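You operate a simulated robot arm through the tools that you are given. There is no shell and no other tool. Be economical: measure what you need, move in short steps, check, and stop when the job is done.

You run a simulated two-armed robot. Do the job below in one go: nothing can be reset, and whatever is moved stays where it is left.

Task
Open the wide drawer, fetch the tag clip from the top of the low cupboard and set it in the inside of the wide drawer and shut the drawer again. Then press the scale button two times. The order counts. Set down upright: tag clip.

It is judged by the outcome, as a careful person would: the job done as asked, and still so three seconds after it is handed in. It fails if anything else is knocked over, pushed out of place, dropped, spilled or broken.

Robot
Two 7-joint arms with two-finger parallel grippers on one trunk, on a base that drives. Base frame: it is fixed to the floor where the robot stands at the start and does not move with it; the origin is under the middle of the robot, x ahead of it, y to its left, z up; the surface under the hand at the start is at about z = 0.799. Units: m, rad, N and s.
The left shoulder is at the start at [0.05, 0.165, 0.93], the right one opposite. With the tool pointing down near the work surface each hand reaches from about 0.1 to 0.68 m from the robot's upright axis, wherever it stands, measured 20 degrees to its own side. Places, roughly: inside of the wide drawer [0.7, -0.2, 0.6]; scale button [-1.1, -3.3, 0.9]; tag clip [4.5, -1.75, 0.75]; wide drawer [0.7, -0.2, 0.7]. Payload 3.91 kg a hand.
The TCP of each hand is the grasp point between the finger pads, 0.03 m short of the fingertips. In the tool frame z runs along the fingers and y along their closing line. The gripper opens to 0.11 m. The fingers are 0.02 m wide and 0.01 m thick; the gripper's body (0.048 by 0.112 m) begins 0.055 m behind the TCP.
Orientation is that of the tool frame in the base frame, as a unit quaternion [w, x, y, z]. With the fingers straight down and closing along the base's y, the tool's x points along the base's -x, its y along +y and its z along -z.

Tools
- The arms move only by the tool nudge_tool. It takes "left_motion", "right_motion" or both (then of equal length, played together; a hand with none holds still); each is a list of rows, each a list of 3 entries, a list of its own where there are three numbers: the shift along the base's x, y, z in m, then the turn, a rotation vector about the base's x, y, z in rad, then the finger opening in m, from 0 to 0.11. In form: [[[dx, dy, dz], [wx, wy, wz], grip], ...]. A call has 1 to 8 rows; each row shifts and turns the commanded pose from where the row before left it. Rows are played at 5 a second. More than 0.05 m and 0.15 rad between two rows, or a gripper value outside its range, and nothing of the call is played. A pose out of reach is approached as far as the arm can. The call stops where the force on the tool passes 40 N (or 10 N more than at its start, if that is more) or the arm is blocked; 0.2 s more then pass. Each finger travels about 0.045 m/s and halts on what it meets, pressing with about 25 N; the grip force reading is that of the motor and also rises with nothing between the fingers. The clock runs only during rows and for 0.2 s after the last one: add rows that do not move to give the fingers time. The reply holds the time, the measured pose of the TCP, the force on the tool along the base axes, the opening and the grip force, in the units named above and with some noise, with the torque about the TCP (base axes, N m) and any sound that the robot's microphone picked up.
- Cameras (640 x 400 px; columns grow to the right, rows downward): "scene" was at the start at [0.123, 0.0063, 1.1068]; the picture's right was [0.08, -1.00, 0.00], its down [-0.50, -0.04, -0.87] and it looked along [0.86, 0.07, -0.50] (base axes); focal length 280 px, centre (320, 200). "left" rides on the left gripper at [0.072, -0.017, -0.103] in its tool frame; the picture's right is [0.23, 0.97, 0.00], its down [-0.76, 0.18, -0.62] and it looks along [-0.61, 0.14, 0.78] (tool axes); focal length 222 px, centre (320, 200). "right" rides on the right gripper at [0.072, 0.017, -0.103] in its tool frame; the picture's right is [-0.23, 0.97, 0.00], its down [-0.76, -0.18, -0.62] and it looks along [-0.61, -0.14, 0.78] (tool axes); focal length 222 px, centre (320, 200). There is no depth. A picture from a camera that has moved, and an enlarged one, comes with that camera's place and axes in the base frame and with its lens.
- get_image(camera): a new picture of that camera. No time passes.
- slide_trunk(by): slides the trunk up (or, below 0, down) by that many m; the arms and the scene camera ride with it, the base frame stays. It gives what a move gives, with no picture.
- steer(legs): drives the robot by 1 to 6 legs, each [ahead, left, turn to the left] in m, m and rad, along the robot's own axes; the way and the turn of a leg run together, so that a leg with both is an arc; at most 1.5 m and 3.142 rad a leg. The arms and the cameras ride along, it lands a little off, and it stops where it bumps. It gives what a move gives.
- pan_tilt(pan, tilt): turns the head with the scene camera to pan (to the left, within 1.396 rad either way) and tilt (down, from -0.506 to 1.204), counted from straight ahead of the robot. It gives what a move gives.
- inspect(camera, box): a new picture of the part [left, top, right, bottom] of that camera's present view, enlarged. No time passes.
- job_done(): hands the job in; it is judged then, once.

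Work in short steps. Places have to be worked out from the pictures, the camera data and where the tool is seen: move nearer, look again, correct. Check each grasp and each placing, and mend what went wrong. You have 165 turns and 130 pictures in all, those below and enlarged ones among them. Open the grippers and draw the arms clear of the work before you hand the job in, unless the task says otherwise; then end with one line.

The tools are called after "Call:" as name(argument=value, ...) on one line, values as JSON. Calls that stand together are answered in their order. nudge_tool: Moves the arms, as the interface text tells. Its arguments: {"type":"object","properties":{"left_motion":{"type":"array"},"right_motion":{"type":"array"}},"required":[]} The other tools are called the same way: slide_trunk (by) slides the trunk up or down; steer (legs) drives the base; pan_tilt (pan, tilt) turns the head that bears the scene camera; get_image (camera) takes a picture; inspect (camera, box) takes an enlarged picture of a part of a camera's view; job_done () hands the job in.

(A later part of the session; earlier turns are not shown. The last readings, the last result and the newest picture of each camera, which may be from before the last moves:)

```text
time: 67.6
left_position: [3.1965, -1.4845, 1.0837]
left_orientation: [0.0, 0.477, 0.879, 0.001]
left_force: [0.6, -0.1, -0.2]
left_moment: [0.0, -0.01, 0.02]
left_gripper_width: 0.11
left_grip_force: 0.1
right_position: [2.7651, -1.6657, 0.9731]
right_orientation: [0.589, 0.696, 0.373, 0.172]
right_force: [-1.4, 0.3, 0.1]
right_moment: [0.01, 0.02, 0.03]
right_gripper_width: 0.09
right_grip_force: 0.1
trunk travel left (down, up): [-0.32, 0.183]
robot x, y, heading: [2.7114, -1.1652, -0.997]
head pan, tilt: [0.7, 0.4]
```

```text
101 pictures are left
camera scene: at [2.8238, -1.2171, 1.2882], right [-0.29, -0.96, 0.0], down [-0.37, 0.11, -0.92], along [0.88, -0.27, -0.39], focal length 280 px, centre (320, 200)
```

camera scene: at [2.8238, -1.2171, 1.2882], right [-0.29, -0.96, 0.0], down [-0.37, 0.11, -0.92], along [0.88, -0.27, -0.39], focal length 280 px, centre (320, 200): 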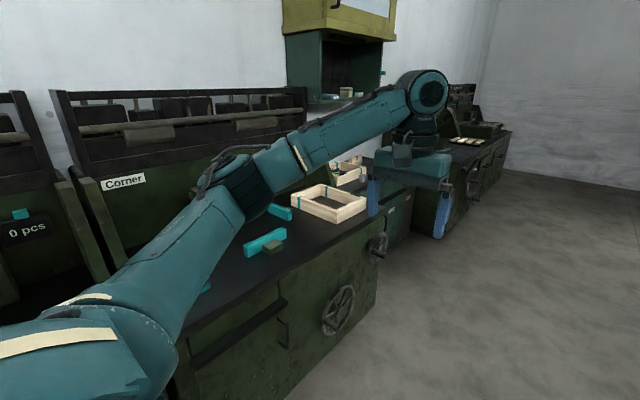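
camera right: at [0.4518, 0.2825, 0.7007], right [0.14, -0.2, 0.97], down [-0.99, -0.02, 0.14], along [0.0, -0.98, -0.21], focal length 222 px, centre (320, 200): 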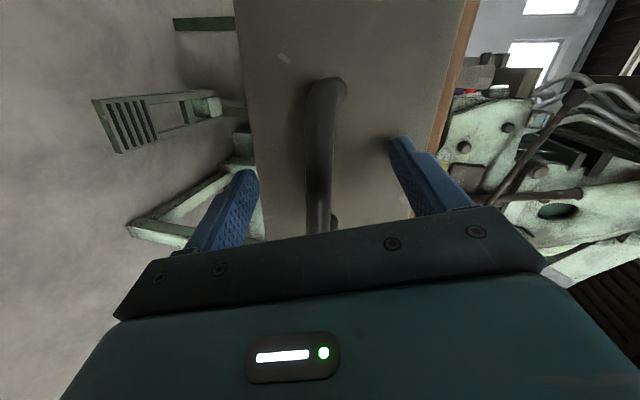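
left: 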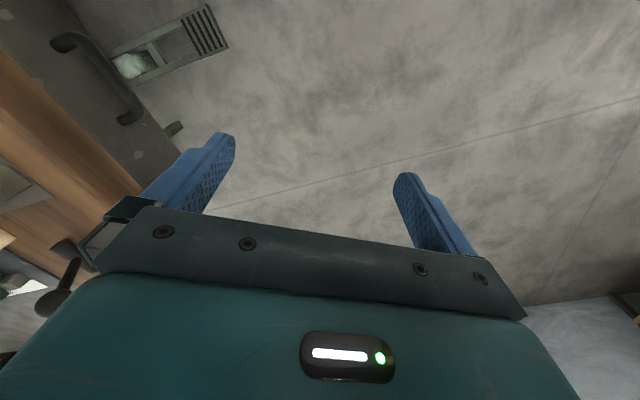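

Continuing along the aisle 1.25 m, then turning left to face the cupboard.

Call:
steer(legs=[[1.25, 0.04, 0], [0, 0, 1.2]])

Call:
pan_tilt(pan=0.2, tilt=0.6)

Call:
get_image(camera="scene")

```text
time: 76.9
left_position: [3.9025, -1.8563, 1.0845]
left_orientation: [-0.001, -0.107, 0.994, 0.0]
left_force: [-0.4, 0.0, 0.6]
left_moment: [0.01, 0.03, -0.02]
left_gripper_width: 0.11
left_grip_force: 0.1
right_position: [3.9209, -2.3237, 0.9738]
right_orientation: [0.387, 0.359, 0.703, 0.477]
right_force: [1.0, -0.1, 0.7]
right_moment: [0.01, -0.03, 0.01]
right_gripper_width: 0.0899
right_grip_force: 0.1
trunk travel left (down, up): [-0.32, 0.183]
robot x, y, heading: [3.4365, -2.1913, 0.214]
head pan, tilt: [0.7, 0.4]
```

```text
time: 77.8
left_position: [3.903, -1.8565, 1.085]
left_orientation: [0.0, -0.107, 0.994, 0.001]
left_force: [-0.1, -0.2, 0.2]
left_moment: [0.0, 0.0, -0.01]
left_gripper_width: 0.1098
left_grip_force: 0.0
right_position: [3.92, -2.3251, 0.9733]
right_orientation: [0.387, 0.36, 0.703, 0.476]
right_force: [-0.9, -0.3, 0.3]
right_moment: [0.01, 0.02, 0.0]
right_gripper_width: 0.0901
right_grip_force: 0.0
trunk travel left (down, up): [-0.32, 0.183]
robot x, y, heading: [3.4358, -2.1931, 0.214]
head pan, tilt: [0.201, 0.6]
```

```text
100 pictures are left
camera scene: at [3.5473, -2.1517, 1.27], right [0.4, -0.92, 0.0], down [-0.52, -0.23, -0.83], along [0.76, 0.33, -0.56], focal length 280 px, centre (320, 200)
```

scene: 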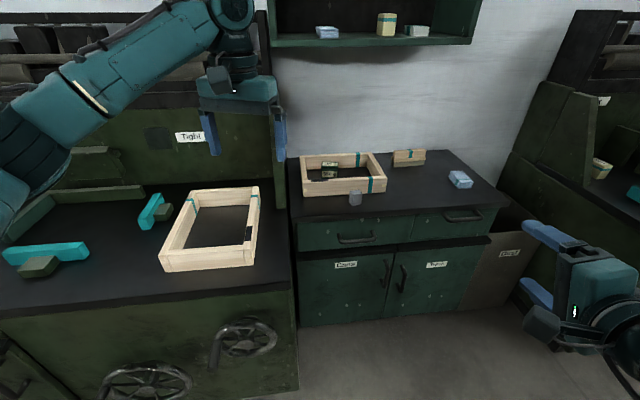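

The low cupboard is in view. I enlarge its top to identify the tag clip.

Call:
inspect(camera="scene", box=[290, 130, 490, 255])

```text
3.20 times, centred on (390, 192) of scene
camera zoom: at [3.5473, -2.1517, 1.27], right [0.4, -0.92, 0.0], down [-0.52, -0.23, -0.83], along [0.76, 0.33, -0.56], focal length 896 px, centre (96, 224)
```

zoom: 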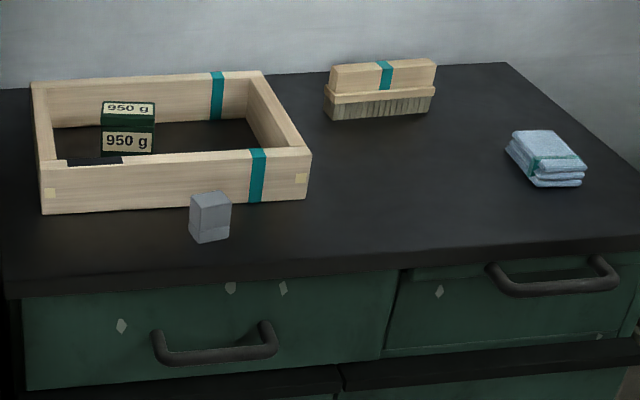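

The items are: tray with a "950 g" box, small grey block, brush, cloth. I come closer and higher to tell which is the tag clip.

Call:
steer(legs=[[0, 0, 0.3], [0, -0.33, 0], [0.3, 0, 0]])

Call:
pan_tilt(pan=0.0, tilt=0.75)

Call:
get_image(camera="scene")

Call:
get_image(camera="left")

```text
time: 83.8
left_position: [4.1966, -1.8848, 1.0843]
left_orientation: [-0.001, -0.249, 0.968, 0.0]
left_force: [0.8, 0.5, 0.7]
left_moment: [-0.01, 0.03, 0.0]
left_gripper_width: 0.1099
left_grip_force: 0.0
right_position: [4.3455, -2.3296, 0.9724]
right_orientation: [0.315, 0.255, 0.747, 0.527]
right_force: [0.6, -0.5, 0.2]
right_moment: [0.02, 0.01, -0.03]
right_gripper_width: 0.09
right_grip_force: 0.0
trunk travel left (down, up): [-0.32, 0.183]
robot x, y, heading: [3.845, -2.339, 0.498]
head pan, tilt: [0.201, 0.6]
```

```text
time: 84.5
left_position: [4.1963, -1.8851, 1.0844]
left_orientation: [0.0, -0.25, 0.968, 0.0]
left_force: [-0.2, 0.0, -0.4]
left_moment: [0.03, -0.04, -0.02]
left_gripper_width: 0.1098
left_grip_force: 0.0
right_position: [4.3449, -2.3291, 0.9728]
right_orientation: [0.314, 0.255, 0.747, 0.527]
right_force: [-0.1, -0.1, 0.0]
right_moment: [0.0, -0.02, 0.01]
right_gripper_width: 0.0898
right_grip_force: 0.1
trunk travel left (down, up): [-0.32, 0.183]
robot x, y, heading: [3.8413, -2.3418, 0.502]
head pan, tilt: [0.0, 0.75]
```

```text
98 pictures are left
camera scene: at [3.9442, -2.2878, 1.2571], right [0.48, -0.88, 0.0], down [-0.6, -0.33, -0.73], along [0.64, 0.35, -0.68], focal length 280 px, centre (320, 200)
```

scene: 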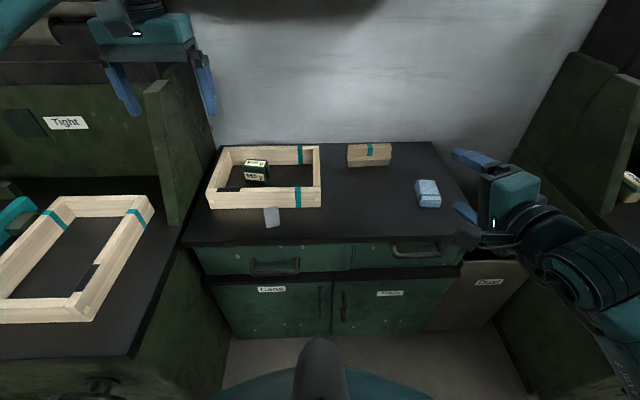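

```text
97 pictures are left
camera left: at [4.1415, -1.9356, 1.1866], right [-0.67, 0.74, 0.0], down [0.58, 0.52, 0.62], along [0.46, 0.42, -0.78], focal length 222 px, centre (320, 200)
```

left: 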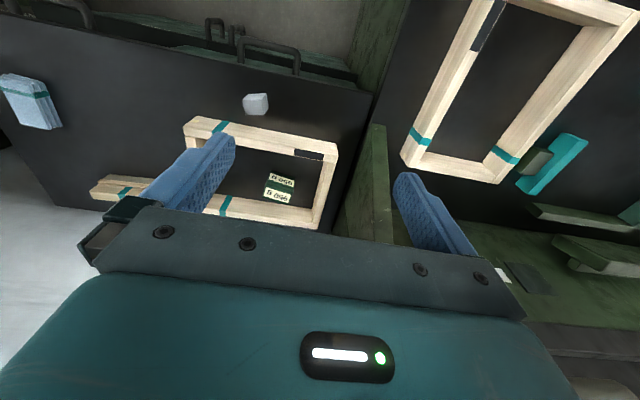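

Two candidates remain: the labelled green piece in the tray and the grey block. I enlarge both.

Call:
inspect(camera="scene", box=[205, 140, 325, 235])

Call:
inspect(camera="left", box=[180, 80, 350, 215])

```text
4.21 times, centred on (265, 188) of scene
camera zoom: at [3.9442, -2.2878, 1.2571], right [0.48, -0.88, 0.0], down [-0.6, -0.33, -0.73], along [0.64, 0.35, -0.68], focal length 1178 px, centre (552, 253)
```

zoom: 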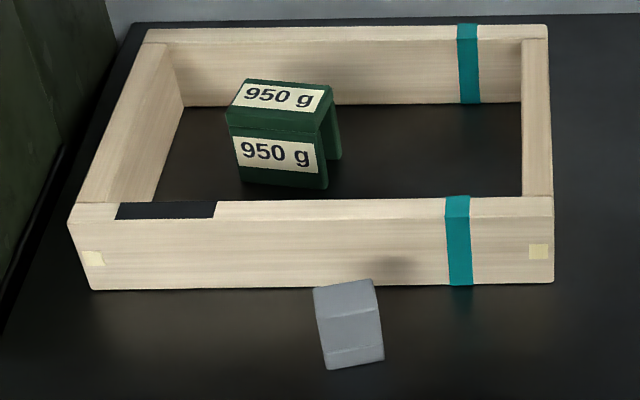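

```text
2.96 times, centred on (265, 148) of left
camera zoom: at [4.1415, -1.9356, 1.1866], right [-0.67, 0.74, 0.0], down [0.58, 0.52, 0.62], along [0.46, 0.42, -0.78], focal length 658 px, centre (483, 356)
```

zoom: 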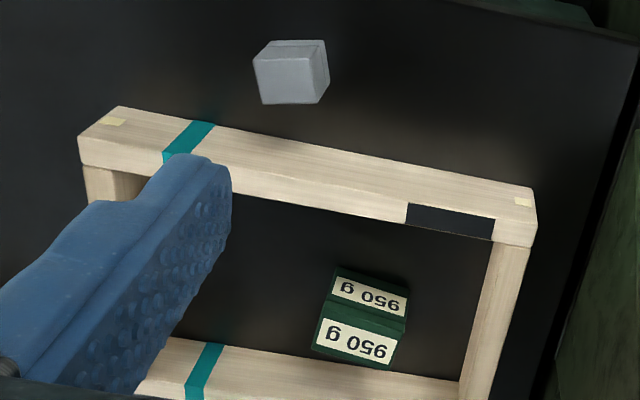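

The green inverted-U piece labelled "950 g" is the tag clip, top about z 0.79 at (4.42,-1.80), inside a tray frame with walls ~0.06 high. I drive 0.14 m closer and yaw the left gripper so it closes across its front/back faces.

Call:
steer(legs=[[0.14, 0, 0]])

Call:
nudge_tool(left_motion=[[[0, 0, 0], [0, 0, 0.1487], 0.11], [[0, 0, 0], [0, 0, 0.1487], 0.11], [[0, 0, 0], [0, 0, 0.1487], 0.11], [[0, 0, 0], [0, 0, 0.1487], 0.11], [[0, 0, 0], [0, 0, 0.1487], 0.11]])

Call:
nudge_tool(left_motion=[[[0, 0, 0], [0, 0, 0.1487], 0.11], [[0, 0, 0], [0, 0, 0.1487], 0.11], [[0, 0, 0], [0, 0, 0.1487], 0.11], [[0, 0, 0], [0, 0, 0.1487], 0.11], [[0, 0, 0], [0, 0, 0.1487], 0.11]])

Call:
get_image(camera="left")

Call:
get_image(camera="scene")

```text
time: 85.9
left_position: [4.3183, -1.8174, 1.0851]
left_orientation: [-0.001, -0.25, 0.968, 0.0]
left_force: [0.6, 0.0, 0.1]
left_moment: [0.03, -0.02, -0.01]
left_gripper_width: 0.1101
left_grip_force: 0.1
right_position: [4.4678, -2.2602, 0.9734]
right_orientation: [0.315, 0.255, 0.747, 0.527]
right_force: [-0.2, 0.7, -0.3]
right_moment: [0.02, 0.03, 0.03]
right_gripper_width: 0.0902
right_grip_force: 0.0
trunk travel left (down, up): [-0.32, 0.183]
robot x, y, heading: [3.9642, -2.2737, 0.505]
head pan, tilt: [0.0, 0.75]
```

```text
time: 87.1
left_position: [4.3184, -1.818, 1.0853]
left_orientation: [0.0, -0.586, 0.81, 0.0]
left_force: [-0.4, 0.5, -0.6]
left_moment: [0.02, -0.02, -0.01]
left_gripper_width: 0.1097
left_grip_force: 0.1
right_position: [4.4679, -2.261, 0.9731]
right_orientation: [0.314, 0.255, 0.747, 0.527]
right_force: [0.0, 0.4, 0.4]
right_moment: [-0.02, 0.0, -0.05]
right_gripper_width: 0.0901
right_grip_force: 0.1
trunk travel left (down, up): [-0.32, 0.183]
robot x, y, heading: [3.9647, -2.2732, 0.503]
head pan, tilt: [0.0, 0.75]
```

```text
time: 88.3
left_position: [4.3174, -1.8185, 1.0842]
left_orientation: [0.0, 0.84, -0.542, 0.002]
left_force: [0.4, -0.4, -0.6]
left_moment: [-0.01, 0.0, 0.02]
left_gripper_width: 0.1099
left_grip_force: 0.0
right_position: [4.4691, -2.2599, 0.9728]
right_orientation: [0.314, 0.256, 0.747, 0.527]
right_force: [0.3, -0.5, 0.0]
right_moment: [-0.02, 0.0, -0.02]
right_gripper_width: 0.0901
right_grip_force: 0.1
trunk travel left (down, up): [-0.32, 0.183]
robot x, y, heading: [3.9695, -2.2749, 0.496]
head pan, tilt: [0.0, 0.75]
```

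```text
94 pictures are left
camera left: at [4.3637, -1.8774, 1.1867], right [-0.79, -0.61, 0.0], down [-0.48, 0.62, 0.62], along [-0.38, 0.49, -0.78], focal length 222 px, centre (320, 200)
```

left: 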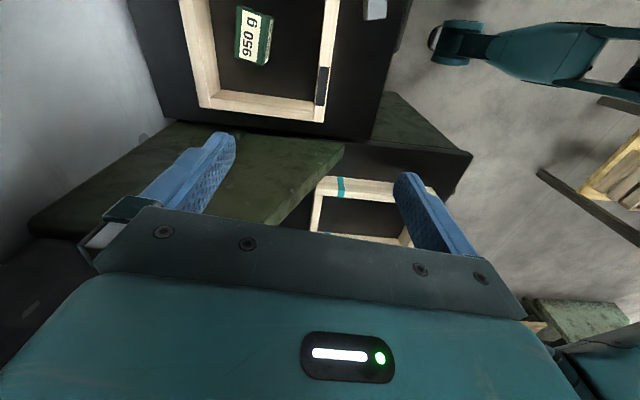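

```text
93 pictures are left
camera scene: at [4.0667, -2.2205, 1.2571], right [0.48, -0.88, 0.0], down [-0.6, -0.33, -0.73], along [0.64, 0.35, -0.68], focal length 280 px, centre (320, 200)
```

scene: 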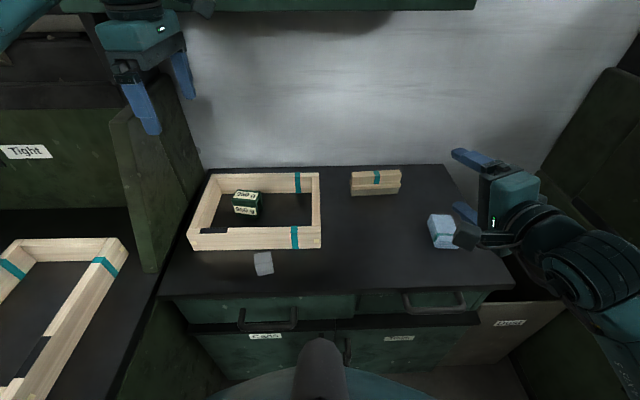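

The clip is located at ≈(4.432,-1.812), top z≈0.79. I enlarge for the orientation.

Call:
inspect(camera="left", box=[180, 0, 350, 130])

Call:
inspect(camera="scene", box=[180, 160, 330, 260])

```text
3.08 times, centred on (265, 65) of left
camera zoom: at [4.3637, -1.8774, 1.1867], right [-0.79, -0.61, 0.0], down [-0.48, 0.62, 0.62], along [-0.38, 0.49, -0.78], focal length 684 px, centre (489, 615)
```

zoom: 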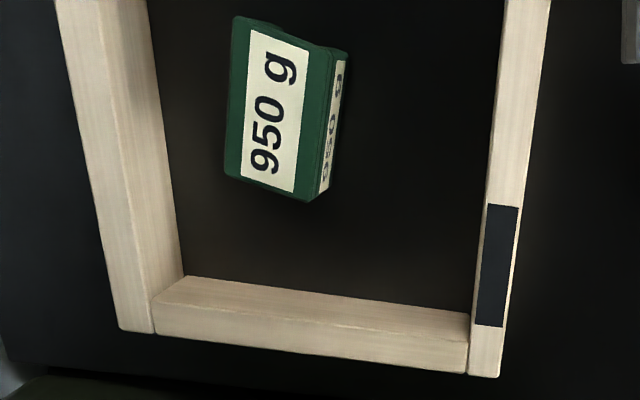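

```text
4.00 times, centred on (255, 210) of scene
camera zoom: at [4.0667, -2.2205, 1.2571], right [0.48, -0.88, 0.0], down [-0.6, -0.33, -0.73], along [0.64, 0.35, -0.68], focal length 1120 px, centre (580, 160)
```

zoom: 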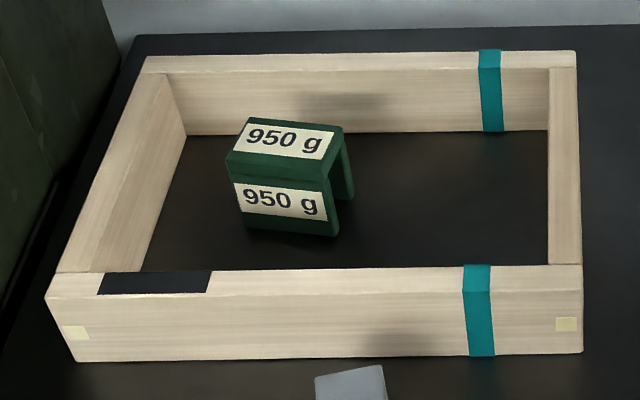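

Clip top centre ≈(4.433,-1.806), faces spaced 0.043 m, closing direction ≈21.5°. I hover above it at z≈0.90 with 0.09 opening.

Call:
nudge_tool(left_motion=[[[0.029, 0.003, 0], [0, 0, -0.045], 0.09], [[0.029, 0.003, -0.045], [0, 0, 0], 0.09], [[0.029, 0.003, -0.045], [0, 0, 0], 0.09], [[0.029, 0.003, -0.045], [0, 0, 0], 0.09], [[0.0, 0.0, -0.045], [0, 0, 0], 0.09]])

Call:
get_image(camera="left")

Call:
inspect(camera="scene", box=[160, 130, 340, 260])

```text
refused: row 2 steps farther than a row can; nothing moved
```

```text
90 pictures are left
camera left: at [4.3637, -1.8774, 1.1867], right [-0.79, -0.61, 0.0], down [-0.48, 0.62, 0.62], along [-0.38, 0.49, -0.78], focal length 222 px, centre (320, 200)
```

left: 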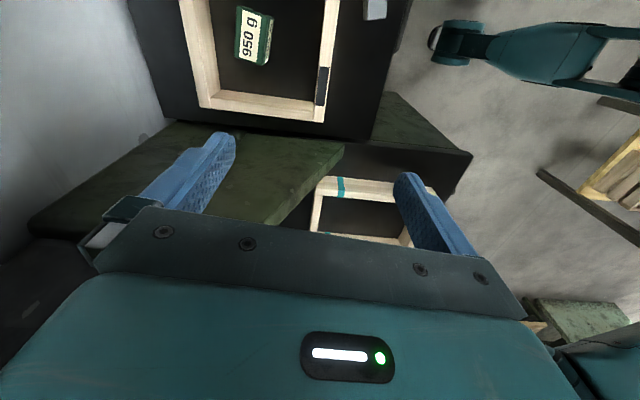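

```text
3.08 times, centred on (250, 195) of scene
camera zoom: at [4.0667, -2.2205, 1.2571], right [0.48, -0.88, 0.0], down [-0.6, -0.33, -0.73], along [0.64, 0.35, -0.68], focal length 861 px, centre (535, 215)
```

zoom: 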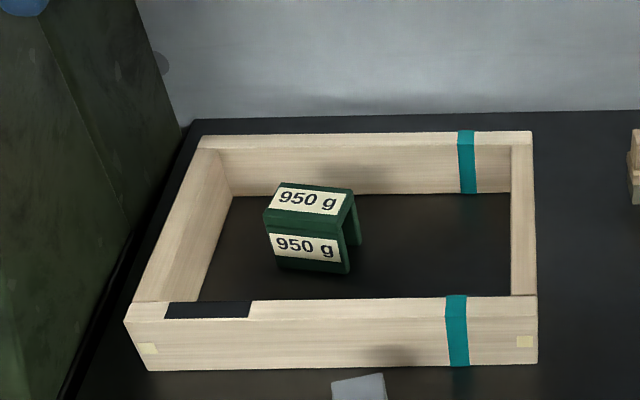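

Step norms were too long; I split sideways and down motions.

Call:
nudge_tool(left_motion=[[[0.038, 0.004, 0], [0, 0, -0.045], 0.09], [[0.038, 0.004, 0], [0, 0, 0], 0.09], [[0.039, 0.004, 0], [0, 0, 0], 0.09], [[0.0, 0.0, -0.045], [0, 0, 0], 0.09], [[0.0, 0.0, -0.045], [0, 0, 0], 0.09], [[0.0, 0.0, -0.045], [0, 0, 0], 0.09], [[0.0, 0.0, -0.045], [0, 0, 0], 0.09]])

Call:
get_image(camera="left")

Call:
inspect(camera="scene", box=[160, 110, 340, 260])

```text
time: 88.6
left_position: [4.3206, -1.8167, 1.0865]
left_orientation: [0.007, 0.838, -0.545, -0.008]
left_force: [-15.3, -6.6, -0.4]
left_moment: [0.8, -1.48, 0.38]
left_gripper_width: 0.09
left_grip_force: 0.0
right_position: [4.4667, -2.2593, 0.9742]
right_orientation: [0.315, 0.254, 0.747, 0.528]
right_force: [0.2, -1.8, 0.5]
right_moment: [0.0, -0.01, 0.02]
right_gripper_width: 0.0897
right_grip_force: 0.1
trunk travel left (down, up): [-0.32, 0.183]
robot x, y, heading: [3.9629, -2.275, 0.503]
head pan, tilt: [0.0, 0.75]
stopped in row 1 (left hand): the force on the tool passed its limit at 107 N (the readings are from after the stop); the commanded pose is now the measured one
```

```text
88 pictures are left
camera left: at [4.3695, -1.8766, 1.1883], right [-0.8, -0.6, 0.02], down [-0.46, 0.63, 0.63], along [-0.39, 0.49, -0.78], focal length 222 px, centre (320, 200)
```

left: 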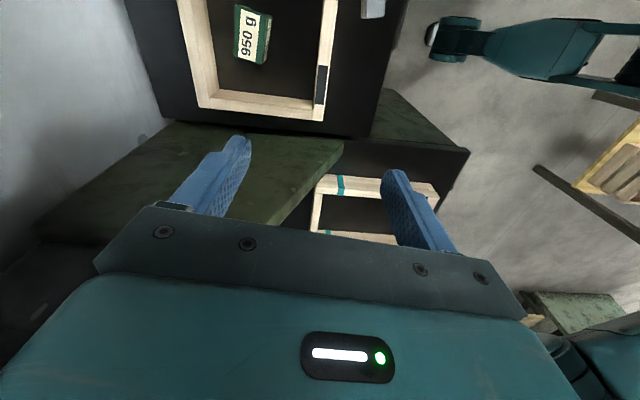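

```text
2.67 times, centred on (250, 185) of scene
camera zoom: at [4.0641, -2.2217, 1.2574], right [0.48, -0.88, 0.0], down [-0.6, -0.33, -0.73], along [0.64, 0.35, -0.68], focal length 746 px, centre (507, 240)
```

zoom: 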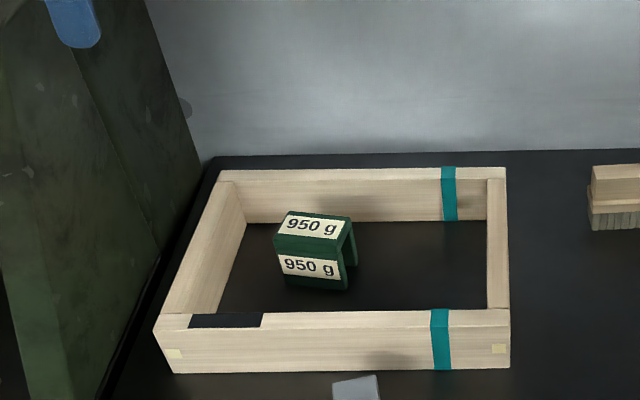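

The wrist hit the hanging shelf's edge above. I back off, come down to z≈0.92, then go forward under the shelf.

Call:
nudge_tool(left_motion=[[[-0.03, -0.012, 0], [0, 0, 0], 0.09], [[0, 0, -0.045], [0, 0, 0], 0.09], [[0, 0, -0.045], [0, 0, 0], 0.09], [[0, 0, -0.045], [0, 0, 0], 0.09], [[0, 0, -0.035], [0, 0, 0], 0.09]])

Call:
get_image(camera="scene")

Call:
pan_tilt(pan=0.0, tilt=0.1)

Call:
get_image(camera="scene")

```text
time: 89.8
left_position: [4.2951, -1.8275, 0.9124]
left_orientation: [0.007, 0.838, -0.545, -0.007]
left_force: [0.1, -0.2, -0.3]
left_moment: [0.01, 0.02, -0.03]
left_gripper_width: 0.0901
left_grip_force: 0.0
right_position: [4.4683, -2.2594, 0.9729]
right_orientation: [0.314, 0.254, 0.747, 0.527]
right_force: [-0.4, 0.3, 0.8]
right_moment: [-0.02, 0.01, -0.02]
right_gripper_width: 0.09
right_grip_force: 0.1
trunk travel left (down, up): [-0.32, 0.183]
robot x, y, heading: [3.9636, -2.2733, 0.507]
head pan, tilt: [0.0, 0.75]
```

```text
86 pictures are left
camera scene: at [4.0666, -2.2202, 1.2571], right [0.48, -0.88, 0.0], down [-0.6, -0.33, -0.73], along [0.64, 0.35, -0.68], focal length 280 px, centre (320, 200)
```

scene: 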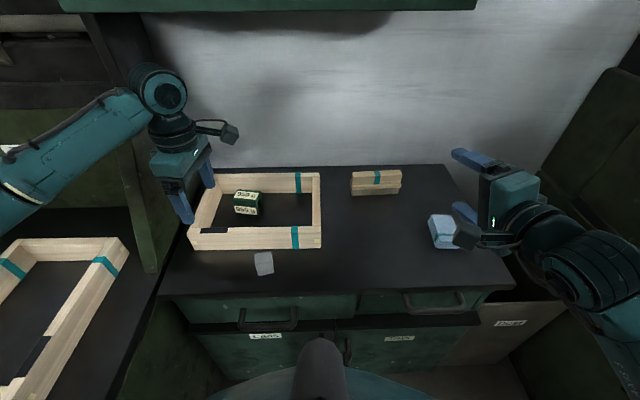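

```text
time: 90.8
left_position: [4.2951, -1.8279, 0.9136]
left_orientation: [0.008, 0.838, -0.546, -0.008]
left_force: [0.1, -0.9, -0.5]
left_moment: [0.01, -0.01, -0.02]
left_gripper_width: 0.09
left_grip_force: 0.1
right_position: [4.4689, -2.2602, 0.9733]
right_orientation: [0.314, 0.255, 0.747, 0.527]
right_force: [1.5, -1.6, 0.5]
right_moment: [0.02, 0.0, 0.04]
right_gripper_width: 0.0898
right_grip_force: 0.0
trunk travel left (down, up): [-0.32, 0.183]
robot x, y, heading: [3.9639, -2.2752, 0.507]
head pan, tilt: [0.0, 0.099]
```

```text
85 pictures are left
camera scene: at [4.0746, -2.2159, 1.3161], right [0.48, -0.88, 0.0], down [-0.09, -0.05, -0.99], along [0.87, 0.48, -0.1], focal length 280 px, centre (320, 200)
```

scene: 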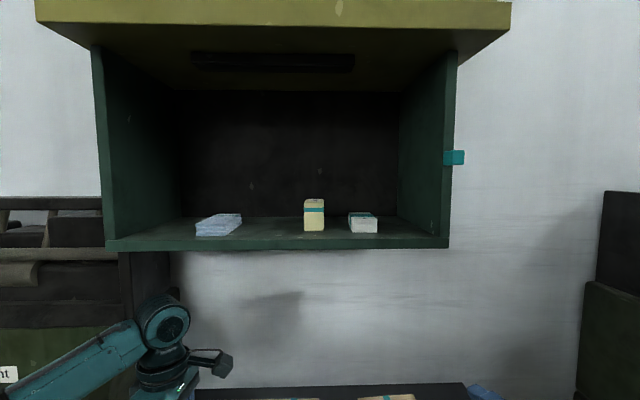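

Shelf contents are undisturbed. I lower to 0.858 (tips above tray walls) and move forward over the clip.

Call:
nudge_tool(left_motion=[[[0, 0, -0.04], [0, 0, -0.04], 0.09], [[0, 0, -0.015], [-0.015, 0.015, 0], 0.09], [[0.045, 0.007, 0], [0, 0, 0], 0.09], [[0.045, 0.007, 0], [0, 0, 0], 0.09], [[0.045, 0.007, 0], [0, 0, 0], 0.09], [[0, 0, 0], [0, 0, 0], 0.09]])

Call:
pan_tilt(pan=0.2, tilt=0.75)

Call:
get_image(camera="left")

Call:
inspect(camera="scene", box=[180, 100, 400, 260])

```text
time: 92.2
left_position: [4.4318, -1.8088, 0.8594]
left_orientation: [0.018, 0.826, -0.563, -0.01]
left_force: [-0.6, 0.3, -0.3]
left_moment: [0.0, -0.01, -0.05]
left_gripper_width: 0.0901
left_grip_force: 0.0
right_position: [4.4685, -2.2599, 0.9724]
right_orientation: [0.314, 0.255, 0.747, 0.528]
right_force: [-0.1, -1.1, 0.2]
right_moment: [-0.03, 0.02, -0.01]
right_gripper_width: 0.0901
right_grip_force: 0.1
trunk travel left (down, up): [-0.32, 0.183]
robot x, y, heading: [3.9642, -2.2735, 0.501]
head pan, tilt: [0.0, 0.099]
```

```text
time: 93.2
left_position: [4.4307, -1.8101, 0.8608]
left_orientation: [0.019, 0.827, -0.562, -0.01]
left_force: [-0.4, 0.3, 0.6]
left_moment: [0.03, 0.03, 0.03]
left_gripper_width: 0.09
left_grip_force: 0.0
right_position: [4.4682, -2.259, 0.9731]
right_orientation: [0.315, 0.254, 0.747, 0.528]
right_force: [0.4, 0.2, -0.4]
right_moment: [0.01, -0.04, -0.01]
right_gripper_width: 0.0899
right_grip_force: 0.1
trunk travel left (down, up): [-0.32, 0.183]
robot x, y, heading: [3.9643, -2.276, 0.503]
head pan, tilt: [0.201, 0.75]
```

```text
84 pictures are left
camera left: at [4.4775, -1.8687, 0.9618], right [-0.82, -0.57, 0.04], down [-0.42, 0.65, 0.63], along [-0.38, 0.5, -0.78], focal length 222 px, centre (320, 200)
```

left: 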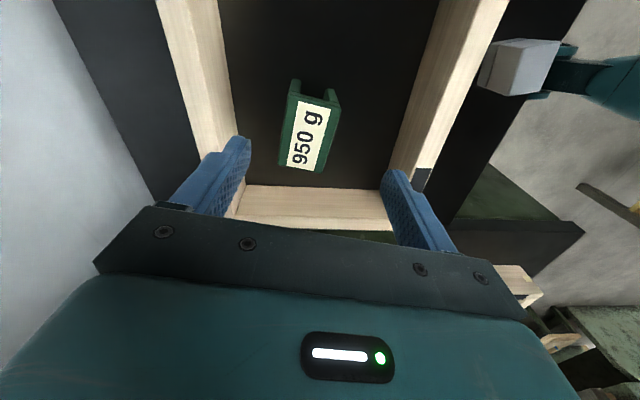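

```text
2.50 times, centred on (290, 180) of scene
camera zoom: at [4.0571, -2.2067, 1.2572], right [0.65, -0.76, 0.0], down [-0.52, -0.44, -0.73], along [0.56, 0.47, -0.68], focal length 700 px, centre (395, 250)
```

zoom: 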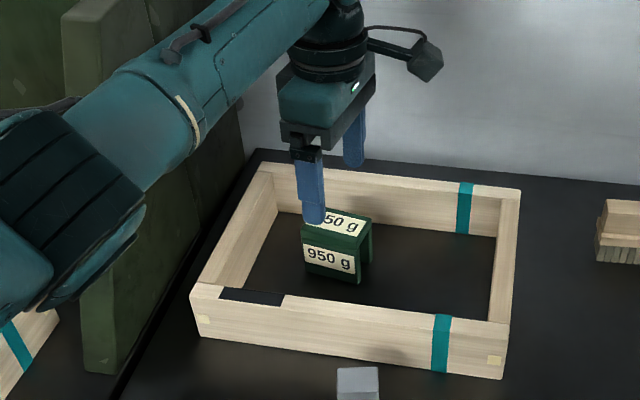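

TCP is nearly over the clip (clip ≈(4.438,-1.806)). I level the tilt, adjust and descend to 0.785.

Call:
nudge_tool(left_motion=[[[0.006, 0.003, 0], [0.02, -0.038, 0], 0.09], [[0, 0, -0.03], [0, 0, 0], 0.09], [[0, 0, -0.03], [0, 0, 0], 0.09], [[0, 0, -0.015], [0, 0, 0], 0.09], [[0, 0, 0], [0, 0, 0], 0.09]])

Call:
get_image(camera="left")

Call:
inspect(camera="scene", box=[220, 130, 340, 230])

```text
time: 94.5
left_position: [4.4375, -1.8054, 0.7867]
left_orientation: [-0.002, 0.827, -0.562, 0.001]
left_force: [-0.1, 0.4, -0.3]
left_moment: [0.0, -0.01, 0.01]
left_gripper_width: 0.09
left_grip_force: 0.0
right_position: [4.4682, -2.2599, 0.9732]
right_orientation: [0.314, 0.255, 0.747, 0.527]
right_force: [-1.0, 0.0, -1.1]
right_moment: [-0.02, 0.03, 0.01]
right_gripper_width: 0.0901
right_grip_force: 0.2
trunk travel left (down, up): [-0.32, 0.183]
robot x, y, heading: [3.9674, -2.274, 0.503]
head pan, tilt: [0.201, 0.75]
```

```text
82 pictures are left
camera left: at [4.4796, -1.8667, 0.8889], right [-0.82, -0.57, 0.0], down [-0.45, 0.64, 0.62], along [-0.35, 0.51, -0.78], focal length 222 px, centre (320, 200)
```

left: 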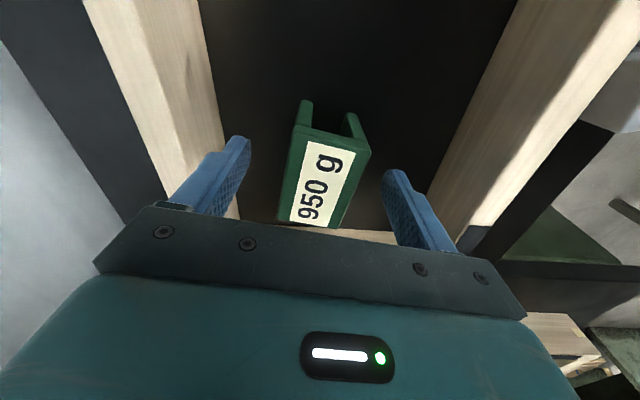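

```text
4.00 times, centred on (280, 180) of scene
camera zoom: at [4.0571, -2.2067, 1.2571], right [0.65, -0.76, 0.0], down [-0.52, -0.44, -0.73], along [0.56, 0.47, -0.68], focal length 1120 px, centre (480, 280)
```

zoom: 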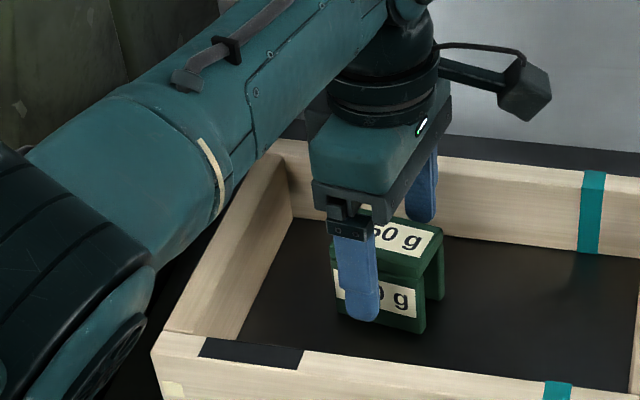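

Clip straddled; fingers slightly off-centre along its length. I shift 8 mm, lower 8 mm and close.

Call:
nudge_tool(left_motion=[[[0.003, -0.008, 0], [0, 0, 0], 0.09], [[0, 0, -0.009], [0, 0, 0], 0.09], [[0, 0, 0], [0, 0, 0], 0.03], [[0, 0, 0], [0, 0, 0], 0.03], [[0, 0, 0], [0, 0, 0], 0.03], [[0, 0, 0], [0, 0, 0], 0.03], [[0, 0, 0], [0, 0, 0], 0.03]])

Call:
get_image(camera="left")

```text
time: 96.0
left_position: [4.4385, -1.8115, 0.7781]
left_orientation: [-0.002, 0.827, -0.562, 0.0]
left_force: [0.0, 0.6, -0.9]
left_moment: [-0.01, -0.03, -0.01]
left_gripper_width: 0.0438
left_grip_force: 24.6
right_position: [4.4689, -2.2597, 0.9736]
right_orientation: [0.313, 0.255, 0.747, 0.527]
right_force: [0.3, -0.5, 0.8]
right_moment: [-0.02, 0.01, -0.03]
right_gripper_width: 0.09
right_grip_force: 0.1
trunk travel left (down, up): [-0.32, 0.183]
robot x, y, heading: [3.965, -2.2768, 0.504]
head pan, tilt: [0.201, 0.75]
```

```text
80 pictures are left
camera left: at [4.4809, -1.8738, 0.8793], right [-0.82, -0.57, 0.0], down [-0.45, 0.64, 0.62], along [-0.35, 0.51, -0.78], focal length 222 px, centre (320, 200)
```

left: 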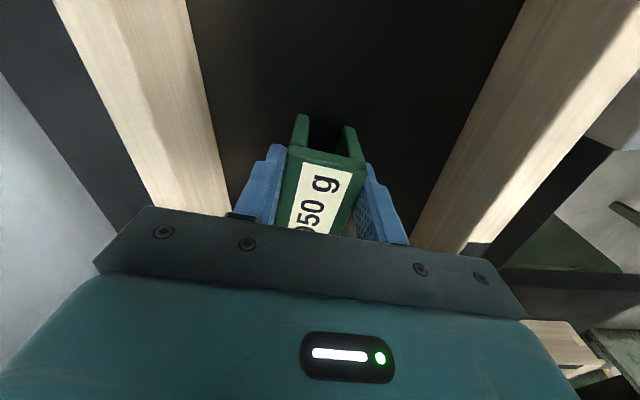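

Gripped (0.044). I lift 0.09 m and check.

Call:
nudge_tool(left_motion=[[[0, 0, 0.03], [0, 0, 0], 0.03], [[0, 0, 0.03], [0, 0, 0], 0.03], [[0, 0, 0.03], [0, 0, 0], 0.03]])

Call:
get_image(camera="scene")

```text
time: 96.8
left_position: [4.4366, -1.8129, 0.8663]
left_orientation: [-0.002, 0.827, -0.562, 0.001]
left_force: [-0.7, 0.5, -0.6]
left_moment: [0.0, -0.03, -0.07]
left_gripper_width: 0.0302
left_grip_force: 0.1
right_position: [4.4687, -2.2593, 0.9733]
right_orientation: [0.314, 0.254, 0.748, 0.527]
right_force: [-0.4, -0.8, 0.9]
right_moment: [-0.02, 0.0, -0.01]
right_gripper_width: 0.0899
right_grip_force: 0.0
trunk travel left (down, up): [-0.32, 0.183]
robot x, y, heading: [3.9644, -2.275, 0.505]
head pan, tilt: [0.201, 0.75]
```

```text
79 pictures are left
camera scene: at [4.057, -2.2068, 1.2571], right [0.65, -0.76, 0.0], down [-0.52, -0.44, -0.73], along [0.56, 0.47, -0.68], focal length 280 px, centre (320, 200)
```

scene: 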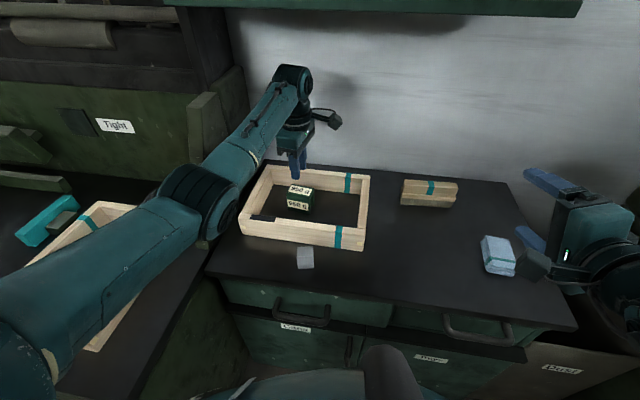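

The clip slipped out but stays upright. I'll re-grasp deeper and with full closing force; first open and check position.

Call:
nudge_tool(left_motion=[[[0, 0, 0], [0, 0, 0], 0.09], [[0, 0, 0], [0, 0, 0], 0.09], [[0, 0, 0], [0, 0, 0], 0.09], [[0, 0, 0], [0, 0, 0], 0.09]])

Call:
get_image(camera="left")

Call:
inspect(camera="scene", box=[240, 150, 380, 250])

```text
time: 97.8
left_position: [4.437, -1.8131, 0.8655]
left_orientation: [0.0, 0.828, -0.561, 0.0]
left_force: [-0.2, 0.5, 0.5]
left_moment: [0.02, 0.01, -0.02]
left_gripper_width: 0.09
left_grip_force: 0.0
right_position: [4.4687, -2.2605, 0.9725]
right_orientation: [0.314, 0.254, 0.748, 0.527]
right_force: [-1.0, -1.0, 0.4]
right_moment: [-0.01, 0.0, -0.01]
right_gripper_width: 0.0901
right_grip_force: 0.0
trunk travel left (down, up): [-0.32, 0.183]
robot x, y, heading: [3.9623, -2.2733, 0.508]
head pan, tilt: [0.201, 0.75]
```

```text
78 pictures are left
camera left: at [4.4795, -1.8747, 0.9679], right [-0.82, -0.57, 0.0], down [-0.45, 0.64, 0.62], along [-0.35, 0.51, -0.78], focal length 222 px, centre (320, 200)
```

left: 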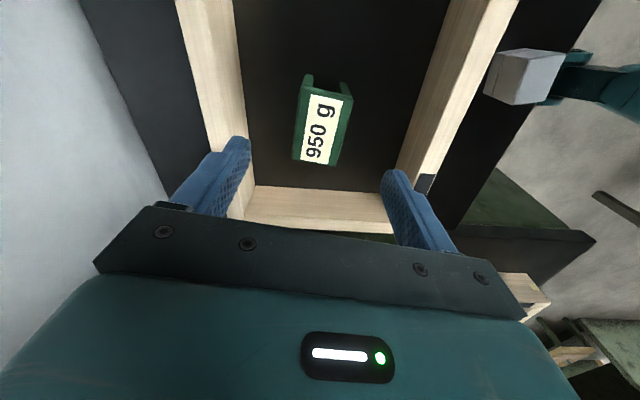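

```text
4.00 times, centred on (310, 200) of scene
camera zoom: at [4.0571, -2.2067, 1.2571], right [0.65, -0.76, 0.0], down [-0.52, -0.44, -0.73], along [0.56, 0.47, -0.68], focal length 1120 px, centre (360, 200)
```

zoom: 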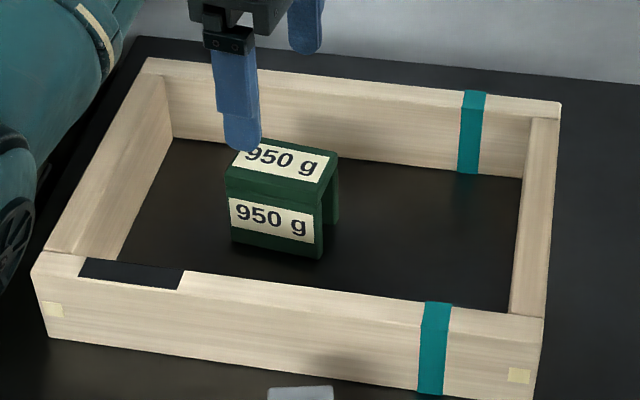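

Clip top ≈0.785, surface ≈0.725, centre ≈(4.441,-1.818). I re-grasp at z 0.763 with full closing command.

Call:
nudge_tool(left_motion=[[[0.004, -0.005, -0.04], [0, 0, 0], 0.09], [[0, 0, -0.04], [0, 0, 0], 0.09], [[0, 0, -0.022], [0, 0, 0], 0.09], [[0, 0, 0], [0, 0, 0], 0.0], [[0, 0, 0], [0, 0, 0], 0.0], [[0, 0, 0], [0, 0, 0], 0.0], [[0, 0, 0], [0, 0, 0], 0.0], [[0, 0, 0], [0, 0, 0], 0.0]])

Call:
nudge_tool(left_motion=[[[0, 0, 0.01], [0, 0, 0], 0.0], [[0, 0, 0.01], [0, 0, 0], 0.0], [[0, 0, 0], [0, 0, 0], 0.0]])

Call:
inspect(camera="scene", box=[240, 150, 380, 250])

```text
time: 99.7
left_position: [4.4419, -1.8203, 0.7645]
left_orientation: [-0.001, 0.827, -0.562, 0.001]
left_force: [0.8, 0.1, -0.2]
left_moment: [0.0, 0.02, -0.01]
left_gripper_width: 0.0434
left_grip_force: 25.0
right_position: [4.468, -2.259, 0.9736]
right_orientation: [0.314, 0.255, 0.748, 0.527]
right_force: [0.0, 0.1, 0.0]
right_moment: [-0.01, -0.01, -0.02]
right_gripper_width: 0.0901
right_grip_force: 0.1
trunk travel left (down, up): [-0.32, 0.183]
robot x, y, heading: [3.9649, -2.2729, 0.5]
head pan, tilt: [0.201, 0.75]
```

```text
time: 100.5
left_position: [4.442, -1.8182, 0.7825]
left_orientation: [-0.001, 0.827, -0.562, 0.0]
left_force: [0.6, 0.4, -0.3]
left_moment: [-0.02, -0.02, -0.02]
left_gripper_width: 0.0435
left_grip_force: 25.1
right_position: [4.4676, -2.26, 0.9738]
right_orientation: [0.313, 0.255, 0.748, 0.527]
right_force: [-0.3, 0.0, 0.1]
right_moment: [0.01, 0.01, 0.02]
right_gripper_width: 0.09
right_grip_force: 0.0
trunk travel left (down, up): [-0.32, 0.183]
robot x, y, heading: [3.9669, -2.272, 0.506]
head pan, tilt: [0.201, 0.75]
```

```text
4.00 times, centred on (310, 200) of scene
camera zoom: at [4.0571, -2.2067, 1.2571], right [0.65, -0.76, 0.0], down [-0.52, -0.44, -0.73], along [0.56, 0.47, -0.68], focal length 1120 px, centre (360, 200)
```

zoom: 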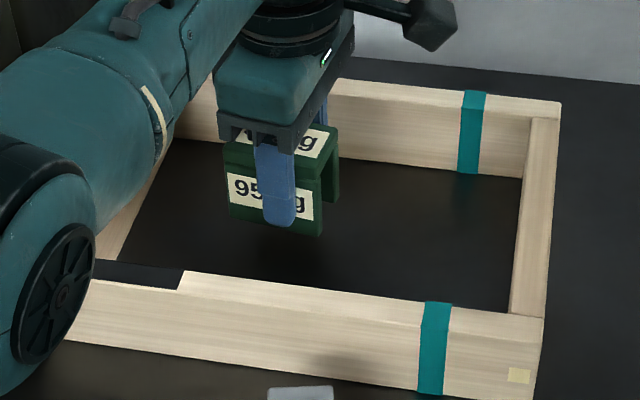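

It lifts with the hand now. I lift on more gently to clear the tray and check.

Call:
nudge_tool(left_motion=[[[0, 0, 0.015], [0, 0, 0], 0.0], [[0, 0, 0.015], [0, 0, 0], 0.0], [[0, 0, 0.02], [0, 0, 0], 0.0], [[0, 0, 0.02], [0, 0, 0], 0.0], [[0, 0, 0.015], [0, 0, 0], 0.0], [[0, 0, 0], [0, 0, 0], 0.0], [[0, 0, 0], [0, 0, 0], 0.0]])

Call:
get_image(camera="scene")

```text
time: 102.0
left_position: [4.4433, -1.819, 0.8703]
left_orientation: [-0.001, 0.827, -0.562, 0.0]
left_force: [-0.6, -0.4, -0.5]
left_moment: [-0.05, 0.0, 0.01]
left_gripper_width: 0.0433
left_grip_force: 24.8
right_position: [4.4682, -2.2601, 0.9729]
right_orientation: [0.314, 0.256, 0.747, 0.527]
right_force: [0.1, 0.5, 0.9]
right_moment: [-0.02, 0.03, 0.0]
right_gripper_width: 0.0899
right_grip_force: 0.1
trunk travel left (down, up): [-0.32, 0.183]
robot x, y, heading: [3.9666, -2.2757, 0.506]
head pan, tilt: [0.201, 0.75]
```

```text
75 pictures are left
camera scene: at [4.0571, -2.2067, 1.2571], right [0.65, -0.76, 0.0], down [-0.52, -0.44, -0.73], along [0.56, 0.47, -0.68], focal length 280 px, centre (320, 200)
```

scene: 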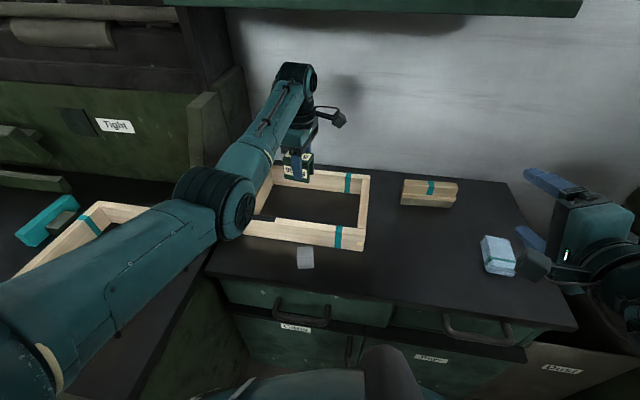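

Securely held. I back out from under the shelf and return to the aisle.

Call:
steer(legs=[[-0.44, 0, 0], [0, 0.33, 0]])

Call:
get_image(camera="left")

```text
time: 107.8
left_position: [3.8978, -1.7489, 0.8696]
left_orientation: [-0.001, 0.825, -0.565, 0.001]
left_force: [0.2, -0.7, -1.1]
left_moment: [-0.01, -0.04, -0.03]
left_gripper_width: 0.0436
left_grip_force: 24.9
right_position: [3.9214, -2.1906, 0.9729]
right_orientation: [0.316, 0.256, 0.747, 0.527]
right_force: [0.4, 0.1, 0.3]
right_moment: [0.0, 0.02, -0.01]
right_gripper_width: 0.0899
right_grip_force: 0.0
trunk travel left (down, up): [-0.32, 0.183]
robot x, y, heading: [3.4148, -2.2023, 0.5]
head pan, tilt: [0.201, 0.75]
```

```text
74 pictures are left
camera left: at [3.9401, -1.8109, 0.9718], right [-0.83, -0.56, 0.0], down [-0.44, 0.65, 0.62], along [-0.35, 0.52, -0.78], focal length 222 px, centre (320, 200)
```

left: 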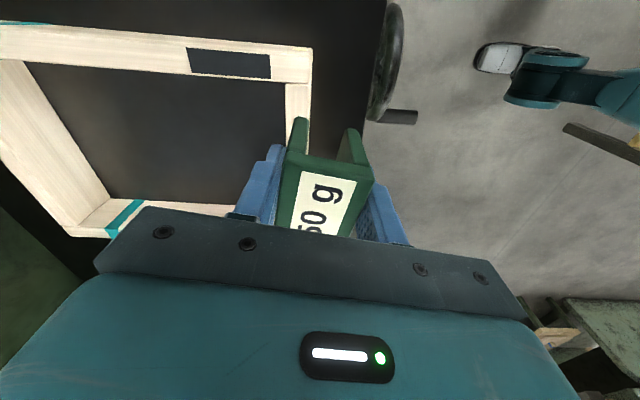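

I raise the hand for clearance over the bench, then turn right and reverse along the aisle.

Call:
nudge_tool(left_motion=[[[0, 0, 0.04], [0, 0, 0], 0.0], [[0, 0, 0.04], [0, 0, 0], 0.0], [[0, 0, 0.04], [0, 0, 0], 0.0], [[0, 0, 0], [0, 0, 0], 0.0]])

Call:
steer(legs=[[0, 0, -1.5], [-1.25, -0.04, 0]])

Call:
get_image(camera="left")

```text
time: 108.8
left_position: [3.8991, -1.7521, 0.9896]
left_orientation: [-0.001, 0.824, -0.566, 0.001]
left_force: [0.1, 0.2, -0.2]
left_moment: [0.01, 0.0, -0.01]
left_gripper_width: 0.0435
left_grip_force: 25.1
right_position: [3.9194, -2.1906, 0.9731]
right_orientation: [0.316, 0.256, 0.746, 0.527]
right_force: [-0.6, 0.0, 0.4]
right_moment: [0.0, -0.01, 0.02]
right_gripper_width: 0.0898
right_grip_force: 0.0
trunk travel left (down, up): [-0.32, 0.183]
robot x, y, heading: [3.4182, -2.1976, 0.493]
head pan, tilt: [0.201, 0.75]
```

```text
time: 119.0
left_position: [3.1586, -1.5633, 0.9895]
left_orientation: [0.0, -0.241, 0.97, -0.002]
left_force: [0.7, -0.5, -0.6]
left_moment: [-0.03, 0.02, -0.03]
left_gripper_width: 0.0439
left_grip_force: 25.4
right_position: [2.7259, -1.6371, 0.9744]
right_orientation: [0.586, 0.688, 0.387, 0.183]
right_force: [-0.1, -0.4, -0.7]
right_moment: [0.01, 0.02, 0.01]
right_gripper_width: 0.0902
right_grip_force: 0.1
trunk travel left (down, up): [-0.32, 0.183]
robot x, y, heading: [2.653, -1.139, -0.954]
head pan, tilt: [0.201, 0.75]
```

```text
73 pictures are left
camera left: at [3.1034, -1.6132, 1.0915], right [-0.66, 0.75, 0.0], down [0.59, 0.51, 0.62], along [0.47, 0.41, -0.78], focal length 222 px, centre (320, 200)
```

left: 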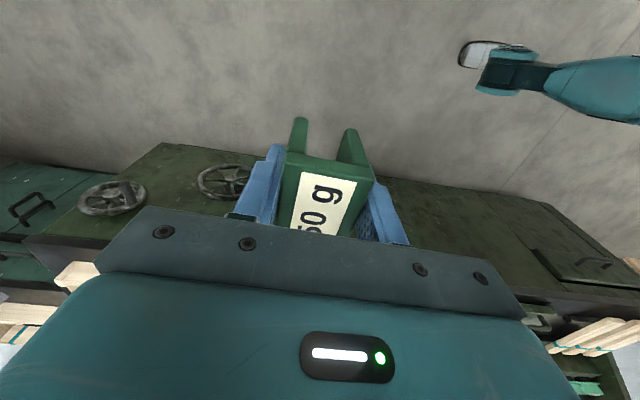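

Clip still upright in hand. I reverse further back to the drawer, along the earlier route.

Call:
steer(legs=[[-1.146, 0.078, 0], [-1.4, -0.23, 0]])

Call:
pan_tilt(pan=-0.4, tilt=0.6)

Call:
get_image(camera="scene")

```text
time: 131.8
left_position: [1.5153, 0.4652, 0.9889]
left_orientation: [0.001, -0.278, 0.961, -0.001]
left_force: [-0.1, 0.2, -0.4]
left_moment: [-0.01, -0.02, 0.0]
left_gripper_width: 0.0436
left_grip_force: 24.8
right_position: [1.0897, 0.3585, 0.973]
right_orientation: [0.578, 0.673, 0.414, 0.206]
right_force: [0.2, -0.4, -0.1]
right_moment: [0.0, -0.02, -0.02]
right_gripper_width: 0.09
right_grip_force: 0.0
trunk travel left (down, up): [-0.32, 0.183]
robot x, y, heading: [0.9782, 0.8495, -0.878]
head pan, tilt: [0.201, 0.75]
```

```text
time: 132.8
left_position: [1.5145, 0.4651, 0.9896]
left_orientation: [0.0, -0.278, 0.961, 0.0]
left_force: [-0.1, -0.3, -0.7]
left_moment: [-0.02, -0.02, 0.02]
left_gripper_width: 0.0436
left_grip_force: 25.4
right_position: [1.089, 0.3576, 0.9728]
right_orientation: [0.578, 0.673, 0.413, 0.207]
right_force: [-0.2, 0.6, 0.1]
right_moment: [0.0, -0.02, -0.01]
right_gripper_width: 0.0899
right_grip_force: 0.0
trunk travel left (down, up): [-0.32, 0.183]
robot x, y, heading: [0.9789, 0.8498, -0.882]
head pan, tilt: [-0.4, 0.6]
```

```text
72 pictures are left
camera scene: at [1.0285, 0.7427, 1.27], right [-0.96, -0.29, 0.0], down [-0.16, 0.54, -0.82], along [0.24, -0.79, -0.57], focal length 280 px, centre (320, 200)
```

scene: 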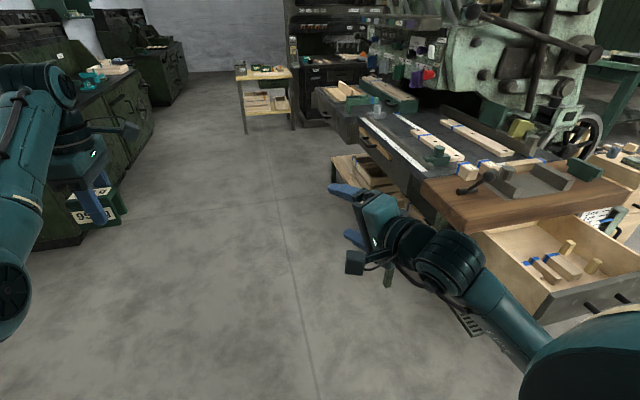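

I shift to in front of the drawer and square up.

Call:
steer(legs=[[-0.37, -0.447, 0], [0, 0, -0.21]])

Call:
pan_tilt(pan=0.0, tilt=0.75)

Call:
get_image(camera="scene")

```text
time: 138.1
left_position: [0.8355, 0.3706, 0.9891]
left_orientation: [0.0, -0.182, 0.983, 0.0]
left_force: [0.3, 0.4, 0.1]
left_moment: [-0.01, 0.01, 0.04]
left_gripper_width: 0.0437
left_grip_force: 25.2
right_position: [0.3942, 0.3507, 0.9735]
right_orientation: [0.596, 0.711, 0.344, 0.148]
right_force: [-0.4, 0.8, 0.0]
right_moment: [-0.02, -0.01, -0.01]
right_gripper_width: 0.0902
right_grip_force: 0.1
trunk travel left (down, up): [-0.32, 0.183]
robot x, y, heading: [0.384, 0.8516, -1.078]
head pan, tilt: [-0.4, 0.6]
```

```text
time: 138.9
left_position: [0.8343, 0.3714, 0.9897]
left_orientation: [0.0, -0.181, 0.983, -0.001]
left_force: [-0.8, 0.2, -0.7]
left_moment: [0.01, -0.06, 0.01]
left_gripper_width: 0.0433
left_grip_force: 25.1
right_position: [0.3953, 0.3504, 0.9726]
right_orientation: [0.595, 0.711, 0.345, 0.148]
right_force: [0.3, 0.5, -0.1]
right_moment: [0.0, 0.0, 0.0]
right_gripper_width: 0.0901
right_grip_force: 0.1
trunk travel left (down, up): [-0.32, 0.183]
robot x, y, heading: [0.388, 0.8547, -1.078]
head pan, tilt: [0.0, 0.75]
```

```text
71 pictures are left
camera scene: at [0.4438, 0.7553, 1.2571], right [-0.88, -0.47, 0.0], down [-0.32, 0.6, -0.73], along [0.35, -0.64, -0.68], focal length 280 px, centre (320, 200)
```

scene: 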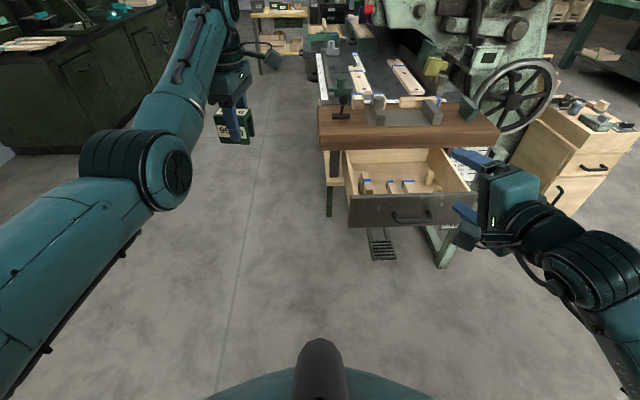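

Call:
inspect(camera="scene", box=[320, 100, 500, 240])

```text
2.86 times, centred on (410, 170) of scene
camera zoom: at [0.4438, 0.7553, 1.2571], right [-0.88, -0.47, 0.0], down [-0.32, 0.6, -0.73], along [0.35, -0.64, -0.68], focal length 800 px, centre (63, 286)
```

zoom: 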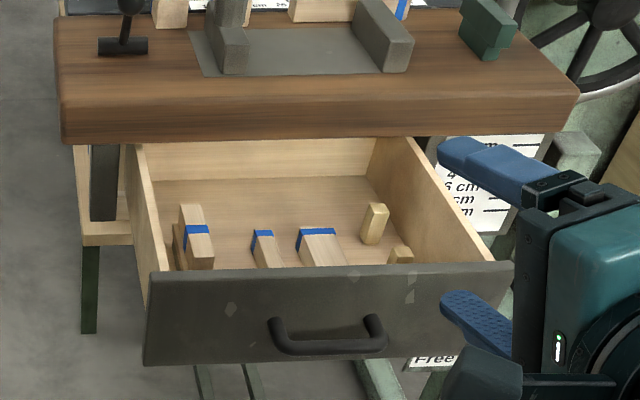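

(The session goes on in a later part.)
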